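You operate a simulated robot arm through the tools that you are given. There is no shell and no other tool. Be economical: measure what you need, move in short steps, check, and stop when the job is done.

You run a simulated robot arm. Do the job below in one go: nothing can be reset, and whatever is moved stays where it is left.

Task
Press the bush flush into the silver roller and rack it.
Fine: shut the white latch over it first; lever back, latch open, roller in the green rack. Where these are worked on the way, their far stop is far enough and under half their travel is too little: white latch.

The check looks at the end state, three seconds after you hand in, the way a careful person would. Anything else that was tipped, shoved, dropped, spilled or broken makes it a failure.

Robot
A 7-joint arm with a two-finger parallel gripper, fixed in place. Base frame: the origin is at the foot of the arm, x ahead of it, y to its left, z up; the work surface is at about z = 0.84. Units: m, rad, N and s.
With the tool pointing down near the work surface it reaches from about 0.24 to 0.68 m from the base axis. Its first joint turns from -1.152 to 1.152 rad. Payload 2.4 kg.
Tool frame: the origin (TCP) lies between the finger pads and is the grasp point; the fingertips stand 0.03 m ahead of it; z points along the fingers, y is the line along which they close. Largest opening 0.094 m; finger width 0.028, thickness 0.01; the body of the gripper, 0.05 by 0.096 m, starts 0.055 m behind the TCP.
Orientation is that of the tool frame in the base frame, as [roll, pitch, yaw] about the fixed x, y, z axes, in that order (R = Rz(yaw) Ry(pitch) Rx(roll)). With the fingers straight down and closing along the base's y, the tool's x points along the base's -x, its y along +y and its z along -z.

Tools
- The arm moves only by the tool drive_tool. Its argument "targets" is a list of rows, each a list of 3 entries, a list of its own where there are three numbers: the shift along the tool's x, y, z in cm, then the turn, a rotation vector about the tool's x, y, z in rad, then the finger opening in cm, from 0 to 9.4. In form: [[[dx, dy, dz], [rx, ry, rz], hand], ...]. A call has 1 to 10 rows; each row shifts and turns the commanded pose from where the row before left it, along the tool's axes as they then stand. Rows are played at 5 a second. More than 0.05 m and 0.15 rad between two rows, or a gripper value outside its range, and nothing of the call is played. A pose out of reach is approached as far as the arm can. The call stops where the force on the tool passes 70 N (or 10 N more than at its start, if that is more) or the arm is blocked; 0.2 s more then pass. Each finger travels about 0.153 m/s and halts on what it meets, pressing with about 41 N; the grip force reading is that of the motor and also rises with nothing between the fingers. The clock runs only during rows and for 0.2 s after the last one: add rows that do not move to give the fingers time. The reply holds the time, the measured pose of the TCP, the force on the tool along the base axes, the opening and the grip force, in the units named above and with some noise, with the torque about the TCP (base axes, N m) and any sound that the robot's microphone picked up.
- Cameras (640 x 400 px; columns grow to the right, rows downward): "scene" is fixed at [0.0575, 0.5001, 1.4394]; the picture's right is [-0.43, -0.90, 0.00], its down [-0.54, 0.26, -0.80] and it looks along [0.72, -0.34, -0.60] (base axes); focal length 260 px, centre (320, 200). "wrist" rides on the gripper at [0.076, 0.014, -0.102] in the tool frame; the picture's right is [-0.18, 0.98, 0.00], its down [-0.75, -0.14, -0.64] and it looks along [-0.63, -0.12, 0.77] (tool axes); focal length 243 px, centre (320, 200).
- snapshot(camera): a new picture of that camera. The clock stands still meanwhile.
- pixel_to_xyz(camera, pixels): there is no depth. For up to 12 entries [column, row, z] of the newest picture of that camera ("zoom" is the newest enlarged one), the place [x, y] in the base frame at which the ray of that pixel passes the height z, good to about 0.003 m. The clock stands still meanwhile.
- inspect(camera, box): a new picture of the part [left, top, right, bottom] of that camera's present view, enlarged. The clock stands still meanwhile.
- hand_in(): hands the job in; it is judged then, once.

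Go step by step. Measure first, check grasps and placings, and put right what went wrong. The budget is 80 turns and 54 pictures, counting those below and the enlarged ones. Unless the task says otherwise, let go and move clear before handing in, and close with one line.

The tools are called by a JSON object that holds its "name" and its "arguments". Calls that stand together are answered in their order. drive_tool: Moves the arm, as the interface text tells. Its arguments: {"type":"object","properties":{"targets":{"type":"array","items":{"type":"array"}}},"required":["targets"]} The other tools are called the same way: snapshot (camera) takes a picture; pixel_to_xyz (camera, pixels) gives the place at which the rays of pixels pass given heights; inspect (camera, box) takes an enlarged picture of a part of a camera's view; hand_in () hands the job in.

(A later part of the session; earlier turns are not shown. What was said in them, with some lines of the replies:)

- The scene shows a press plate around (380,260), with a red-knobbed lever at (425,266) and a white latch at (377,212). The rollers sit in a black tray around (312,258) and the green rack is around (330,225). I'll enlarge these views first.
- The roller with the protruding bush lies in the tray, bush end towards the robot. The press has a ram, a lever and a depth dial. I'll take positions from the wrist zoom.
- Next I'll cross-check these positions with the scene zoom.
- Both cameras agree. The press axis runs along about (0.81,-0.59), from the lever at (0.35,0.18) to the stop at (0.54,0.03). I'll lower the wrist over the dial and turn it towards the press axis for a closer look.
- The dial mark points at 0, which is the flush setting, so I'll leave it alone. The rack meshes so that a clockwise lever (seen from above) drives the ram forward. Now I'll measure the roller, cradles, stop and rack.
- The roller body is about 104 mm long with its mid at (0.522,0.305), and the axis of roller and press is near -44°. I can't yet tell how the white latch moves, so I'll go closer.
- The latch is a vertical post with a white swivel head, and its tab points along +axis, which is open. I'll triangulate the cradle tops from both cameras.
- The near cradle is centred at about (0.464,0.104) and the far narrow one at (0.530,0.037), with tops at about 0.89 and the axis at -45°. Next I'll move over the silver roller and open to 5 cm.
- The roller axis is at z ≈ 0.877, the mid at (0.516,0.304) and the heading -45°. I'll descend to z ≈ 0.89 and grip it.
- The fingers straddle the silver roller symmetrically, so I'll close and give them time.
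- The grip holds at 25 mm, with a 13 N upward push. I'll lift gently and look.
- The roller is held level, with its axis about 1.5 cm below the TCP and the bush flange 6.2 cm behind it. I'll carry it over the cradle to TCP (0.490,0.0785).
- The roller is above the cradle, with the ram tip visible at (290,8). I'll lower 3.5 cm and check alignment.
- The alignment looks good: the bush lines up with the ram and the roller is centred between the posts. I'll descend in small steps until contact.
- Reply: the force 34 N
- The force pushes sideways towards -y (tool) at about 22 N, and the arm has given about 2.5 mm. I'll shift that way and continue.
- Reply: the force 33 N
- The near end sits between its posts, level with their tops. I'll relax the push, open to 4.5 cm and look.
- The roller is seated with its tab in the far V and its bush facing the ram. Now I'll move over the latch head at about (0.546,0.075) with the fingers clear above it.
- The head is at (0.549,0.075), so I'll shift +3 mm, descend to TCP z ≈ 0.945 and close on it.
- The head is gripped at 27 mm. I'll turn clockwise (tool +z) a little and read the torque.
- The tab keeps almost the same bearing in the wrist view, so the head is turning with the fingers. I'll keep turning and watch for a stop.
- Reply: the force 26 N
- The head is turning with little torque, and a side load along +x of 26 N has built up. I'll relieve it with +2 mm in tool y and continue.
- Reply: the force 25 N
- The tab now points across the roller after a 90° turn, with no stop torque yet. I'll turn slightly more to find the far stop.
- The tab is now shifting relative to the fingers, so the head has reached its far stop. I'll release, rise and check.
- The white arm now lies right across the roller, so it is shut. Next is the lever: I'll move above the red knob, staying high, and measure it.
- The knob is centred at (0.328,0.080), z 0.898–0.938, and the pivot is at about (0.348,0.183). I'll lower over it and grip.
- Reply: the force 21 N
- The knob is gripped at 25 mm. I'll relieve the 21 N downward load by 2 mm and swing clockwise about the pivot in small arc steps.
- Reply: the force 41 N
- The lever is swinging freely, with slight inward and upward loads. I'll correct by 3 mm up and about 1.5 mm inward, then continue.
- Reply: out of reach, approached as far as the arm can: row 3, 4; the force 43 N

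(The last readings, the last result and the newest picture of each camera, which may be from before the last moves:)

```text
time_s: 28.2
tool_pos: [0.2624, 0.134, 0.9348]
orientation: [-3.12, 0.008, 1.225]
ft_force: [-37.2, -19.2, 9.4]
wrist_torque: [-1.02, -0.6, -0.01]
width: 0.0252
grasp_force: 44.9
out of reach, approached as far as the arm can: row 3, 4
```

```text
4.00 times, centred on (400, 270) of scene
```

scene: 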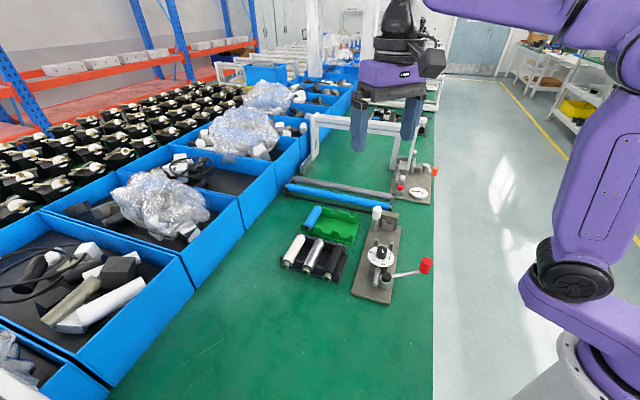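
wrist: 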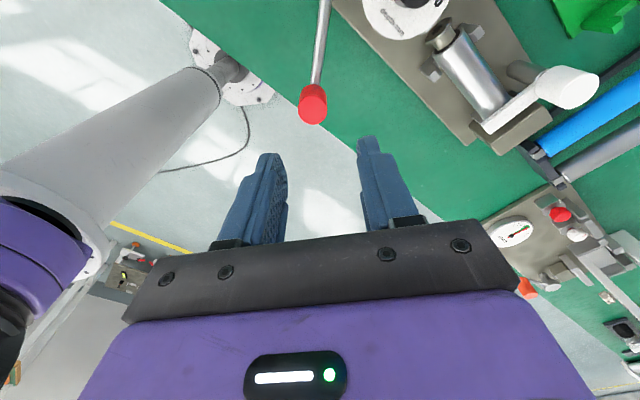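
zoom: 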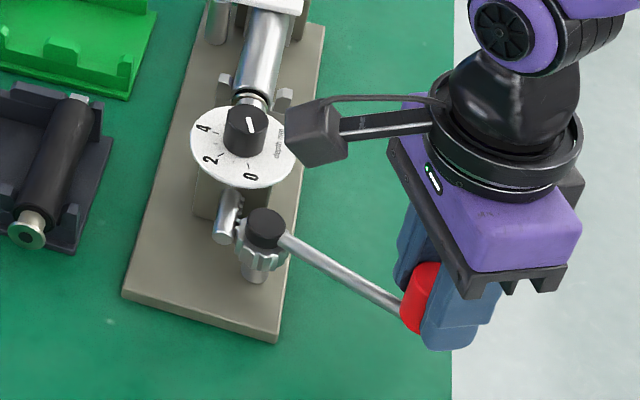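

The knob is at about -150°, and the arm has hit its inner reach limit near radius 0.29. I'll release and push the rod nearer its pivot with closed fingers instead.

{"name": "drive_tool", "arguments": {"targets": [[[-0.4, 0.5, 0], [0, 0, 0], 1.5], [[0, 0, 0], [0, 0, 0], 4.5], [[0, 0, 0], [0, 0, 0], 4.5], [[0, 0, -4], [0, 0, 0], 4.5], [[0, 1, -2], [0, 0, 0], 3], [[0, 2, 0], [0, 0, 0], 0], [[0, 0, 0], [0, 0, 0], 0]]}}

{"name": "snapshot", "arguments": {"camera": "wrist"}}

{"name": "inspect", "arguments": {"camera": "scene", "box": [340, 220, 460, 320]}}

```text
time_s: 29.8
tool_pos: [0.3014, 0.1191, 0.9947]
orientation: [-3.14, 0.0, 1.225]
ft_force: [-0.4, 0.5, -0.5]
wrist_torque: [-0.01, -0.02, -0.01]
width: 0.0
grasp_force: 33.4
```

```text
12 pictures are left
```

wrist: 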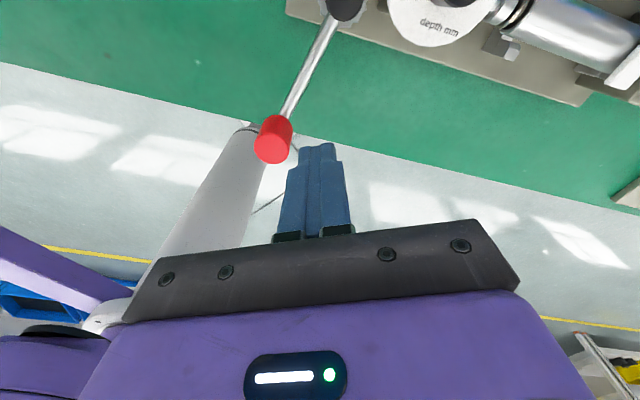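

```text
4.00 times, centred on (400, 270) of scene
```

zoom: 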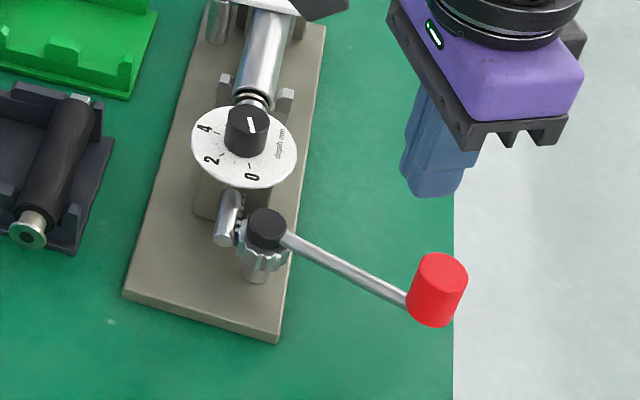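

{"name": "pixel_to_xyz", "arguments": {"camera": "wrist", "pixels": [[271, 149, 0.938], [345, 5, 0.925], [318, 45, 0.91], [285, 117, 0.91]]}}

{"name": "pixel_to_xyz", "arguments": {"camera": "zoom", "pixels": [[445, 265, 0.938], [265, 222, 0.925], [286, 238, 0.91], [408, 300, 0.91]]}}

```text
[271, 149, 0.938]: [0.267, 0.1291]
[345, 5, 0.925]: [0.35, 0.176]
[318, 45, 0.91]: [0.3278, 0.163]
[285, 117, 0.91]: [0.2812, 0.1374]
```

```text
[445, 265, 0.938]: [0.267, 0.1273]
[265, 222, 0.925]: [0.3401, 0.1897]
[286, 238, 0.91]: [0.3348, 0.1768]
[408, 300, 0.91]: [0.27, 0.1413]
```

The knob is at (0.267,0.128), which puts the lever at about -148°. I'll lower the closed fingers on the outer side of the rod, about 6 cm from the pivot, and push clockwise.

{"name": "drive_tool", "arguments": {"targets": [[[0.93, 1.11, 0], [0, 0, 0], 0], [[0, 0, 4.2], [0, 0, 0], 0], [[0, 0, 4.1], [0, 0, 0], 0], [[0.8, -0.7, 0], [0, 0, 0], 0], [[0.32, -0.75, 0], [0, 0, 0], 0], [[0.42, -0.72, 0], [0, 0, 0], 0], [[0.51, -0.65, 0], [0, 0, 0], 0], [[0, 0, 0], [0, 0, 0], 0]]}}

{"name": "inspect", "arguments": {"camera": "scene", "box": [340, 220, 460, 320]}}

```text
time_s: 31.4
tool_pos: [0.3026, 0.1445, 0.9127]
orientation: [3.134, -0.004, 1.202]
ft_force: [6.0, -20.3, -2.2]
wrist_torque: [-0.37, -0.06, -0.01]
width: 0.0
grasp_force: 33.1
stopped in row 8: the force on the tool passed its limit at 80 N (the readings are from after the stop); the commanded pose is now the measured one
```

```text
4.00 times, centred on (400, 270) of scene
```

zoom: 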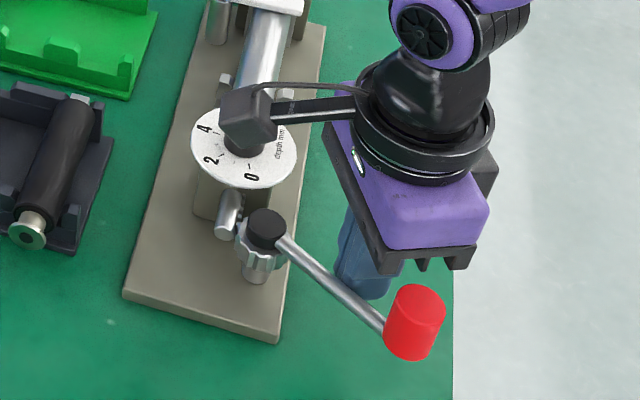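

The push stopped at 80 N with the lever near -165°, so the ram is probably bearing on the bush. I'll back off, take a longer lever arm (about 7.8 cm) and push in smaller steps.

{"name": "drive_tool", "arguments": {"targets": [[[-0.97, 0.71, 0], [0, 0, 0], 0], [[-1.07, -1.45, 0], [0, 0, 0], 0], [[0.81, -0.59, 0], [0, 0, 0], 0], [[0.4, -0.29, 0], [0, 0, 0], 0], [[0.3, -0.22, 0], [0, 0, 0], 0], [[0.25, -0.16, 0], [0, 0, 0], 0], [[0.25, -0.15, 0], [0, 0, 0], 0], [[0.25, -0.14, 0], [0, 0, 0], 0], [[0.25, -0.14, 0], [0, 0, 0], 0]]}}

```text
time_s: 32.6
tool_pos: [0.2853, 0.14, 0.9118]
orientation: [3.135, -0.001, 1.185]
ft_force: [4.4, -24.0, 1.1]
wrist_torque: [-0.27, -0.04, 0.03]
width: 0.0
grasp_force: 33.6
stopped in row 6: the force on the tool passed its limit at 80 N (the readings are from after the stop); the commanded pose is now the measured one
```

It blocked again at the same angle with a bigger torque, so this may be the end stop, meaning the bush is home. I'll back off, rise and look at the bush.

{"name": "drive_tool", "arguments": {"targets": [[[-0.8, 0.5, 0], [0, 0, 0], 0], [[0, 0, -4], [0, 0, 0], 0], [[0, 0, -4], [0, 0, 0], 0], [[-4, 0, 0], [0, 0, 0], 0], [[0, 3, 0], [0, 0, 0], 0], [[0, 0, 0], [0, 0, 0], 0]]}}

{"name": "inspect", "arguments": {"camera": "scene", "box": [350, 205, 440, 300]}}

```text
time_s: 34.0
tool_pos: [0.2982, 0.088, 0.9909]
orientation: [3.136, 0.0, 1.19]
ft_force: [1.0, 0.1, 0.2]
wrist_torque: [0.01, -0.02, 0.04]
width: 0.0
grasp_force: 32.4
```

```text
4.21 times, centred on (395, 252) of scene
```

zoom: 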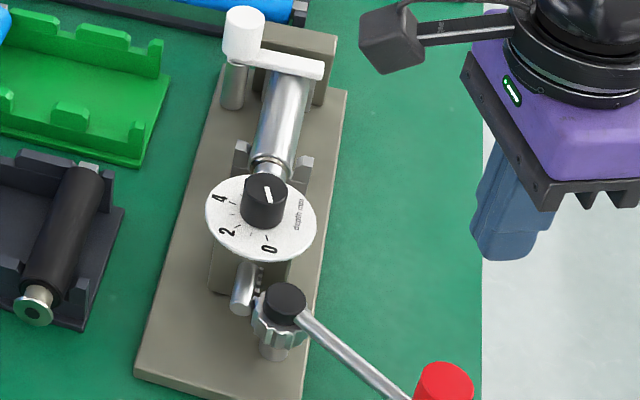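

The bush flange now appears to sit at the roller end, with the ram against it at (268,165). I'll pass over the lever and push it back counterclockwise from the other side.

{"name": "drive_tool", "arguments": {"targets": [[[3.32, -1.84, 0], [0, 0, 0], 0], [[3.32, -1.84, 0], [0, 0, 0], 0], [[3.32, -1.84, 0], [0, 0, 0], 0], [[0, 0, 4], [0, 0, 0], 0], [[0, 0, 3.9], [0, 0, 0], 0], [[-1.18, 0.88, 0], [0, 0, 0], 0], [[-1.02, 0.44, 0], [0, 0, 0], 0], [[-0.91, 0.6, 0], [0, 0, 0], 0], [[-0.8, 0.77, 0], [0, 0, 0], 0]]}}

```text
time_s: 36.0
tool_pos: [0.2965, 0.1528, 0.9124]
orientation: [3.135, -0.003, 1.19]
ft_force: [-1.0, 1.8, -0.2]
wrist_torque: [0.04, -0.01, 0.01]
width: 0.0001
grasp_force: 32.8
```

The lever moves back easily, so I'll continue the arc to the start stop.

{"name": "drive_tool", "arguments": {"targets": [[[-0.66, 0.88, 0], [0, 0, 0], 0], [[-0.49, 0.99, 0], [0, 0, 0], 0], [[-0.32, 1.07, 0], [0, 0, 0], 0], [[-0.09, 0.54, 0], [0, 0, 0], 0], [[-0.04, 0.33, 0], [0, 0, 0], 0], [[0, 0, 0], [0, 0, 0], 0]]}}

{"name": "inspect", "arguments": {"camera": "scene", "box": [350, 205, 440, 300]}}

```text
time_s: 37.5
tool_pos: [0.3246, 0.1249, 0.912]
orientation: [-3.141, 0.003, 1.194]
ft_force: [-17.4, 17.0, 1.5]
wrist_torque: [0.25, 0.2, 0.38]
width: 0.0
grasp_force: 32.8
```

```text
4.21 times, centred on (395, 252) of scene
```

zoom: 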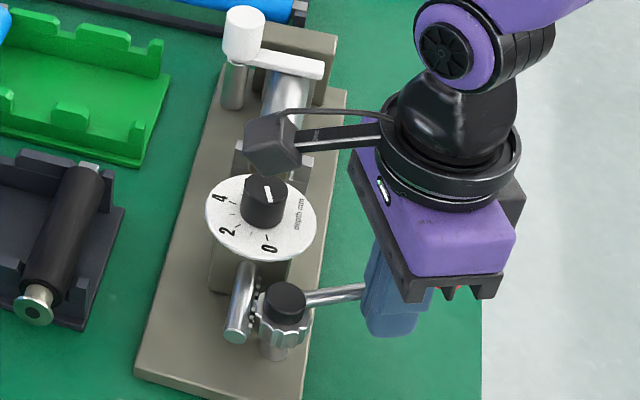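

{"name": "drive_tool", "arguments": {"targets": [[[-0.08, 0.2, 0], [0, 0, 0], 0], [[-0.08, 0.2, 0], [0, 0, 0], 0], [[0, 0, 0], [0, 0, 0], 0]]}}

```text
time_s: 38.2
tool_pos: [0.3239, 0.1228, 0.9126]
orientation: [-3.138, 0.006, 1.2]
ft_force: [-28.4, 35.4, -5.2]
wrist_torque: [0.45, 0.49, 0.71]
width: 0.0003
grasp_force: 32.6
```

The rise to 45 N with no motion confirms the lever is back at its start stop. I'll retreat, rise and go over the latch head at yaw 45°.

{"name": "drive_tool", "arguments": {"targets": [[[0.5, -1.2, 0], [0, 0, 0], 0], [[0, 0, -4], [0, 0, 0], 0], [[0, 0, -4], [0, 0, 0], 0], [[0, 0, -3], [0, 0, 0], 2], [[0.64, 4.8, 0], [0, 0, 0], 4.5], [[0.64, 4.8, 0], [0, 0, 0], 4.5], [[0.64, 4.8, 0], [0, 0, 0], 4.5], [[0.64, 4.8, 0], [0, 0, 0], 4.5], [[0.64, 4.8, 0], [0, 0, 0.14], 4.5], [[0, 0, 0], [0, 0, 0.14], 4.5]]}}

{"name": "drive_tool", "arguments": {"targets": [[[0, 0, 0], [0, 0, 0.14], 4.5], [[0, 0, 0], [0, 0, 0], 4.5]]}}

{"name": "snapshot", "arguments": {"camera": "wrist"}}

```text
time_s: 40.5
tool_pos: [0.5554, 0.0699, 1.0232]
orientation: [3.14, -0.005, 0.908]
ft_force: [-0.2, 0.1, 0.0]
wrist_torque: [-0.04, -0.01, 0.0]
width: 0.0453
grasp_force: 0.1
```

```text
time_s: 41.0
tool_pos: [0.5555, 0.0703, 1.0229]
orientation: [3.137, -0.005, 0.769]
ft_force: [0.9, -0.9, -0.1]
wrist_torque: [0.03, 0.01, -0.02]
width: 0.0449
grasp_force: 0.0
```

```text
7 pictures are left
```

wrist: 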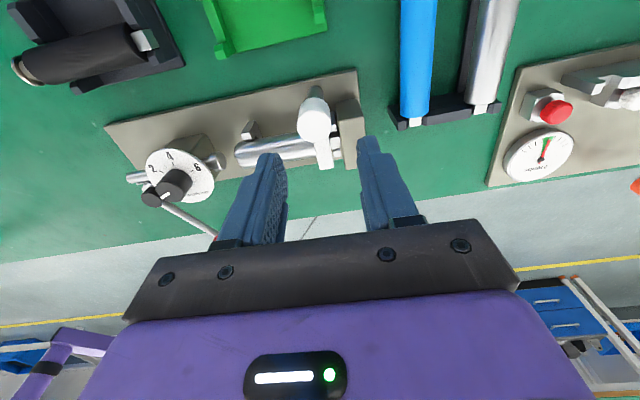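

The roller end at (238,150) no longer shows a protruding bush, and the ram is retracted at (218,165). Next I'll grip the latch head.

{"name": "drive_tool", "arguments": {"targets": [[[0, -0.55, 4], [0, 0, 0], 4.5], [[0, 0, 3.7], [0, 0, 0], 4.5], [[0, 0, 0], [0, 0, 0], 3], [[0, 0, 0], [0, 0, 0], 1.5], [[0, 0, 0], [0, 0, 0], 1.5], [[0, 0, 0], [0, 0, 0], 1.5]]}}

```text
time_s: 42.5
tool_pos: [0.55, 0.0732, 0.946]
orientation: [3.137, -0.003, 0.77]
ft_force: [1.7, 0.4, -4.8]
wrist_torque: [0.83, 0.04, -0.01]
width: 0.0276
grasp_force: 44.7
```

The head is gripped with little side load, so I'll turn counterclockwise to open.

{"name": "drive_tool", "arguments": {"targets": [[[0, 0, 0], [0, 0, -0.15], 1.5], [[0, 0, 0], [0, 0, -0.15], 1.5], [[0, 0, 0], [0, 0, -0.15], 1.5], [[0, 0, 0], [0, 0, -0.15], 1.5], [[0, 0, 0], [0, 0, -0.15], 1.5], [[0, 0, 0], [0, 0, 0], 1.5]]}}

```text
time_s: 43.9
tool_pos: [0.5495, 0.0739, 0.9475]
orientation: [3.137, 0.001, 1.523]
ft_force: [-4.8, -2.9, 2.3]
wrist_torque: [0.57, 0.75, 0.0]
width: 0.0276
grasp_force: 44.6
```

{"name": "drive_tool", "arguments": {"targets": [[[0, 0, 0], [0, 0, -0.15], 1.5], [[0, 0, 0], [0, 0, -0.15], 1.5], [[0, 0, 0], [0, 0, -0.15], 1.5], [[0, 0, 0], [0, 0, -0.15], 1.5], [[0, 0, 0], [0, 0, -0.15], 1.5], [[0, 0, 0], [0, 0, -0.1], 1.5], [[0, 0, 0], [0, 0, -0.1], 1.5], [[0, 0, 0], [0, 0, 0], 1.5]]}}

```text
time_s: 45.6
tool_pos: [0.5494, 0.0726, 0.9467]
orientation: [3.141, 0.002, 2.47]
ft_force: [-12.0, -5.7, -4.9]
wrist_torque: [-0.31, 0.86, -0.36]
width: 0.0274
grasp_force: 45.3
```

The torque of -0.36 N·m after 97° shows the latch is at its open stop. I'll release, rise and move above the roller.

{"name": "drive_tool", "arguments": {"targets": [[[0, 0, 0], [0, 0, 0], 4.5], [[0, 0, 0], [0, 0, 0], 4.5], [[0, 0, -4], [0, 0, 0], 4.5], [[0, 0, -3], [0, 0, 0.113], 4.5], [[2.3, -1.9, 0], [0, 0, 0], 4.5], [[2.3, -1.9, 0], [0, 0, 0], 4.5], [[0, 0, 0], [0, 0, 0], 4.5]]}}

{"name": "snapshot", "arguments": {"camera": "wrist"}}

```text
time_s: 47.2
tool_pos: [0.4919, 0.0788, 1.0179]
orientation: [3.137, 0.004, 2.355]
ft_force: [-1.0, -0.8, 0.7]
wrist_torque: [0.0, 0.0, 0.03]
width: 0.0451
grasp_force: 0.1
```

```text
6 pictures are left
```

wrist: 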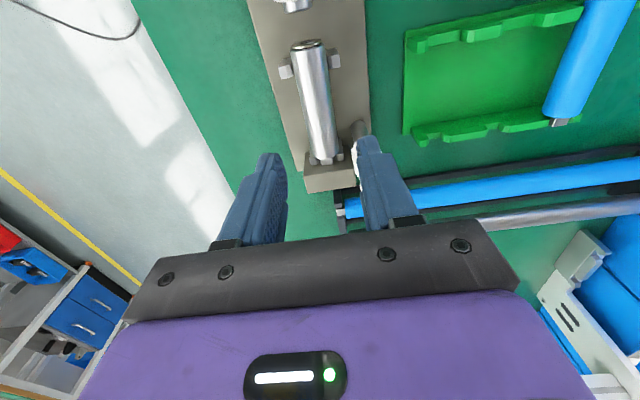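

{"name": "inspect", "arguments": {"camera": "wrist", "box": [270, 0, 610, 180]}}

```text
1.88 times, centred on (440, 90) of wrist
```

zoom: 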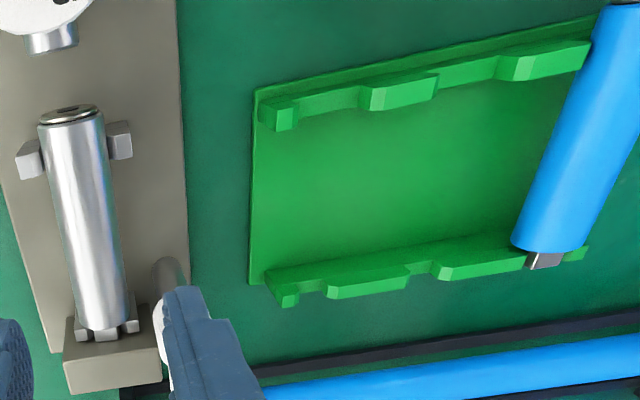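

The bush is flush at (70,115) and the latch is open. I'll measure the free end slot of the green rack in both cameras.

{"name": "pixel_to_xyz", "arguments": {"camera": "zoom", "pixels": [[330, 95, 0.87], [330, 95, 0.89], [312, 276, 0.87], [312, 276, 0.89], [468, 72, 0.87], [468, 72, 0.89], [424, 262, 0.87], [424, 262, 0.89], [545, 262, 0.88], [70, 115, 0.9], [104, 328, 0.885]]}}

{"name": "pixel_to_xyz", "arguments": {"camera": "scene", "pixels": [[344.3, 234, 0.87], [344.3, 234, 0.89], [351.1, 215.5, 0.87], [351.1, 215.5, 0.89]]}}

```text
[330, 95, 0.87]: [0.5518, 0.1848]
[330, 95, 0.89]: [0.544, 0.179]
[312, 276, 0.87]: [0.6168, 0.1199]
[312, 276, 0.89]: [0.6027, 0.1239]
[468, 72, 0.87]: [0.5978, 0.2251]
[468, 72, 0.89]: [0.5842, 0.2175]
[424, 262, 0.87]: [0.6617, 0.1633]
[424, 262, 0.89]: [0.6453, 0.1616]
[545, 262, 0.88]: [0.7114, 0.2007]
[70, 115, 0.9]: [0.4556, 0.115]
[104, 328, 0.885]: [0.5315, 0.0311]
```

```text
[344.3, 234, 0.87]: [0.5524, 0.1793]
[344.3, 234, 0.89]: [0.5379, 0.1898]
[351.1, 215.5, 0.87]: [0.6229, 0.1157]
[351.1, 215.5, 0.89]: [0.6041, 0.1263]
```

The end slot runs from (0.548,0.183) to (0.608,0.122), parallel to the press. I'll descend and grip the roller.

{"name": "drive_tool", "arguments": {"targets": [[[0, -0.2, 4], [0, 0, 0], 4.5], [[0, 0, 4], [0, 0, 0], 4.5], [[0, 0, 3.7], [0, 0, 0], 4.5], [[0, 0, 0], [0, 0, 0], 3.2], [[0, 0, 0], [0, 0, 0], 2], [[0, 0, 0], [0, 0, 0], 2], [[0, 0, 0], [0, 0, 0], 2]]}}

```text
time_s: 48.9
tool_pos: [0.4889, 0.0782, 0.8993]
orientation: [3.14, 0.002, 2.358]
ft_force: [-4.0, -4.7, -2.3]
wrist_torque: [0.0, 0.19, -0.4]
width: 0.029
grasp_force: 41.5
```

The roller is gripped at 29 mm. I'll lift and carry it over to the rack slot, staying above the latch.

{"name": "drive_tool", "arguments": {"targets": [[[0, 0, -2], [0, 0, 0], 2], [[0, 0, -4.5], [0, 0, 0], 2], [[0, 0, -4.5], [0, 0, 0], 2], [[0.08, 3.85, 0], [0, 0, 0], 2], [[0.08, 3.85, 0], [0, 0, 0], 2], [[0.08, 3.85, 0], [0, 0, 0], 2], [[0, 0, 4], [0, 0, 0], 2], [[0, 0, 3], [0, 0, 0], 2], [[0, 0, 0], [0, 0, 0], 2]]}}

{"name": "inspect", "arguments": {"camera": "wrist", "box": [220, 0, 440, 240]}}

```text
time_s: 50.9
tool_pos: [0.569, 0.1607, 0.9375]
orientation: [3.14, 0.004, 2.356]
ft_force: [-0.2, 0.6, -2.3]
wrist_torque: [-0.01, -0.01, -0.01]
width: 0.0289
grasp_force: 41.2
```

```text
1.67 times, centred on (330, 120) of wrist
```

zoom: 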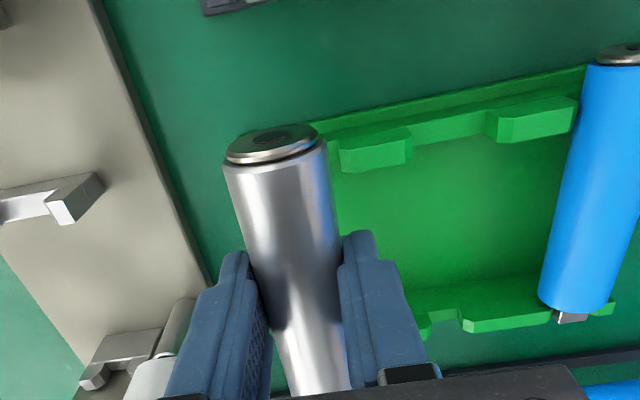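

The roller is over the end slot, left of the tooth at (375,140), and the projected line matches the slot centre. I'll lower in small steps.

{"name": "drive_tool", "arguments": {"targets": [[[0, 0, 2], [0, 0, 0], 2], [[0, 0, 1], [0, 0, 0], 2], [[0, 0, 0.5], [0, 0, 0], 2], [[0, 0, 0.4], [0, 0, 0], 2], [[0, 0, 0.3], [0, 0, 0], 2], [[0, 0, 0], [0, 0, 0], 2]]}}

```text
time_s: 52.2
tool_pos: [0.5698, 0.1622, 0.8973]
orientation: [3.136, 0.004, 2.358]
ft_force: [4.4, 3.7, 1.2]
wrist_torque: [-0.05, -0.18, 0.36]
width: 0.0294
grasp_force: 40.8
```

{"name": "drive_tool", "arguments": {"targets": [[[0, 0.1, 0.2], [0, 0, 0], 2], [[0, 0, 0.2], [0, 0, 0], 2], [[0, 0, 0.2], [0, 0, 0], 2], [[0, 0, 0], [0, 0, 0], 2]]}}

{"name": "inspect", "arguments": {"camera": "wrist", "box": [220, 0, 440, 240]}}

```text
time_s: 53.2
tool_pos: [0.5716, 0.1632, 0.8931]
orientation: [3.137, 0.006, 2.357]
ft_force: [3.9, 5.4, 1.3]
wrist_torque: [-0.1, -0.19, 0.43]
width: 0.0288
grasp_force: 40.9
```

```text
1.67 times, centred on (330, 120) of wrist
```

zoom: 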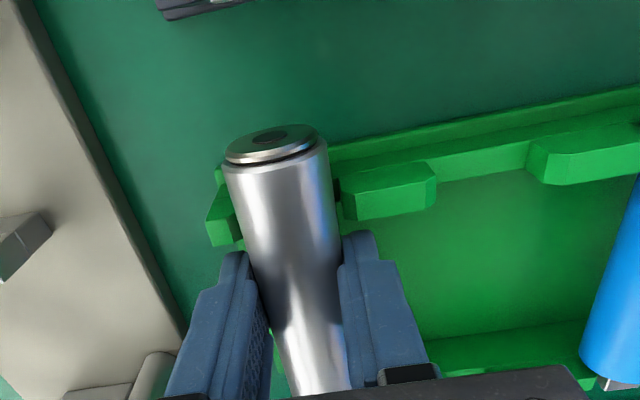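

The near end is in its slot between (235,215) and (342,190), with no bottom contact yet. I'll continue down.

{"name": "drive_tool", "arguments": {"targets": [[[0, 0.05, 0.2], [0, 0, 0], 2], [[0, 0, 0.2], [0, 0, 0], 2], [[0, 0, 0.2], [0, 0, 0], 2], [[0, 0, 0], [0, 0, 0], 2]]}}

```text
time_s: 54.2
tool_pos: [0.5723, 0.163, 0.8878]
orientation: [3.134, 0.008, 2.356]
ft_force: [-3.6, 0.9, 32.6]
wrist_torque: [-0.03, 0.12, -0.1]
width: 0.0291
grasp_force: 41.1
```

It has bottomed (33 N up) at z 0.888, close to the tray height. I'll relax, release gently, rise and check.

{"name": "drive_tool", "arguments": {"targets": [[[0, 0, -0.2], [0, 0, 0], 2], [[0, 0, 0], [0, 0, 0], 4.2], [[0, 0, 0], [0, 0, 0], 4.2], [[0, 0, -3], [0, 0, 0], 4.2], [[0, 0, -4], [0, 0, 0], 4.2], [[3, 0, -4], [0, 0, 0], 4.2], [[4, 0, -4], [0, 0, 0], 4.2], [[4, 0, -2], [0, 0, 0], 4.2], [[0, 0, 0], [0, 0, 0], 4.2]]}}

{"name": "snapshot", "arguments": {"camera": "wrist"}}

{"name": "inspect", "arguments": {"camera": "scene", "box": [270, 190, 440, 300]}}

```text
refused: row 7 steps farther than a row can; nothing moved
```

```text
2 pictures are left
```

wrist: 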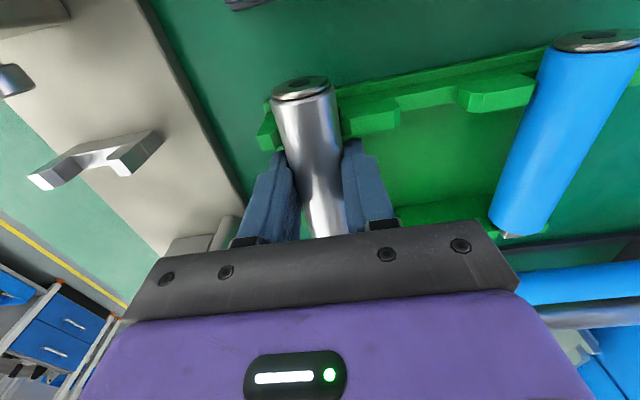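

```text
3.64 times, centred on (355, 245) of scene
```

zoom: 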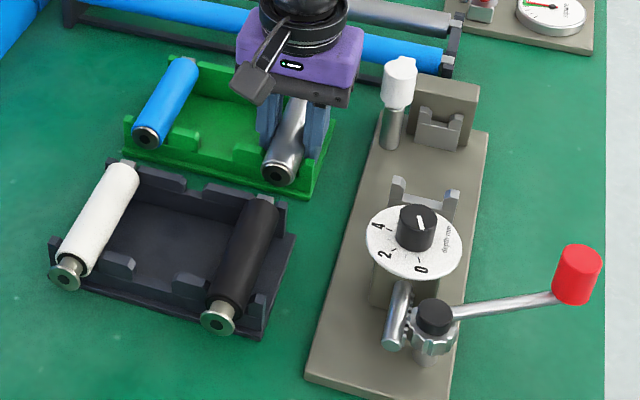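

The row was too long, so nothing moved. The pictures show the roller well seated, the lever back and the latch open, so I'll release with shorter rows.

{"name": "drive_tool", "arguments": {"targets": [[[0, 0, -0.2], [0, 0, 0], 2], [[0, 0, 0], [0, 0, 0], 4.2], [[0, 0, 0], [0, 0, 0], 4.2], [[0, 0, -3], [0, 0, 0], 4.2], [[0, 0, -4], [0, 0, 0], 4.2], [[2, 0, -4], [0, 0, 0], 4.2], [[3, 0, -3], [0, 0, 0], 4.2], [[3, 0, -2], [0, 0, 0], 4.2], [[3, 0, 0], [0, 0, 0], 4.2], [[0, 0, 0], [0, 0, 0], 4.2]]}}

{"name": "snapshot", "arguments": {"camera": "wrist"}}

```text
time_s: 56.5
tool_pos: [0.4944, 0.2385, 1.0482]
orientation: [3.139, 0.003, 2.357]
ft_force: [0.7, 0.3, 0.3]
wrist_torque: [0.01, -0.04, 0.01]
width: 0.0418
grasp_force: 0.1
```

```text
0 pictures are left
```

wrist: 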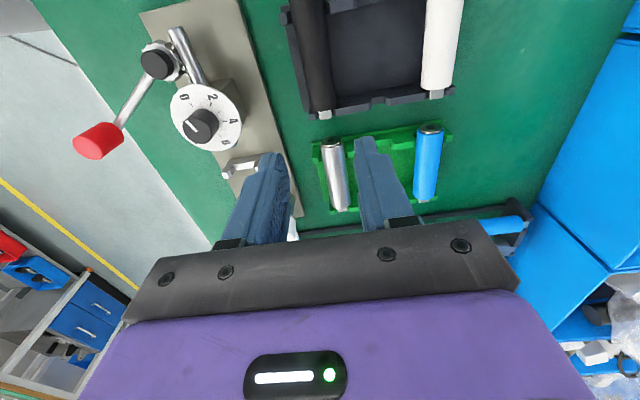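

The silver roller rests in the rack's end slot at (337,175), parallel to the blue one. The lever is back, the latch is open and the gripper is clear, so I'll hand in.

{"name": "hand_in", "arguments": {}}

```text
The job is handed in.
```

The bush is pressed flush into the silver roller and the roller is in the green rack, with the lever back and the white latch open; the job is handed in, and I don't have the check's result yet.
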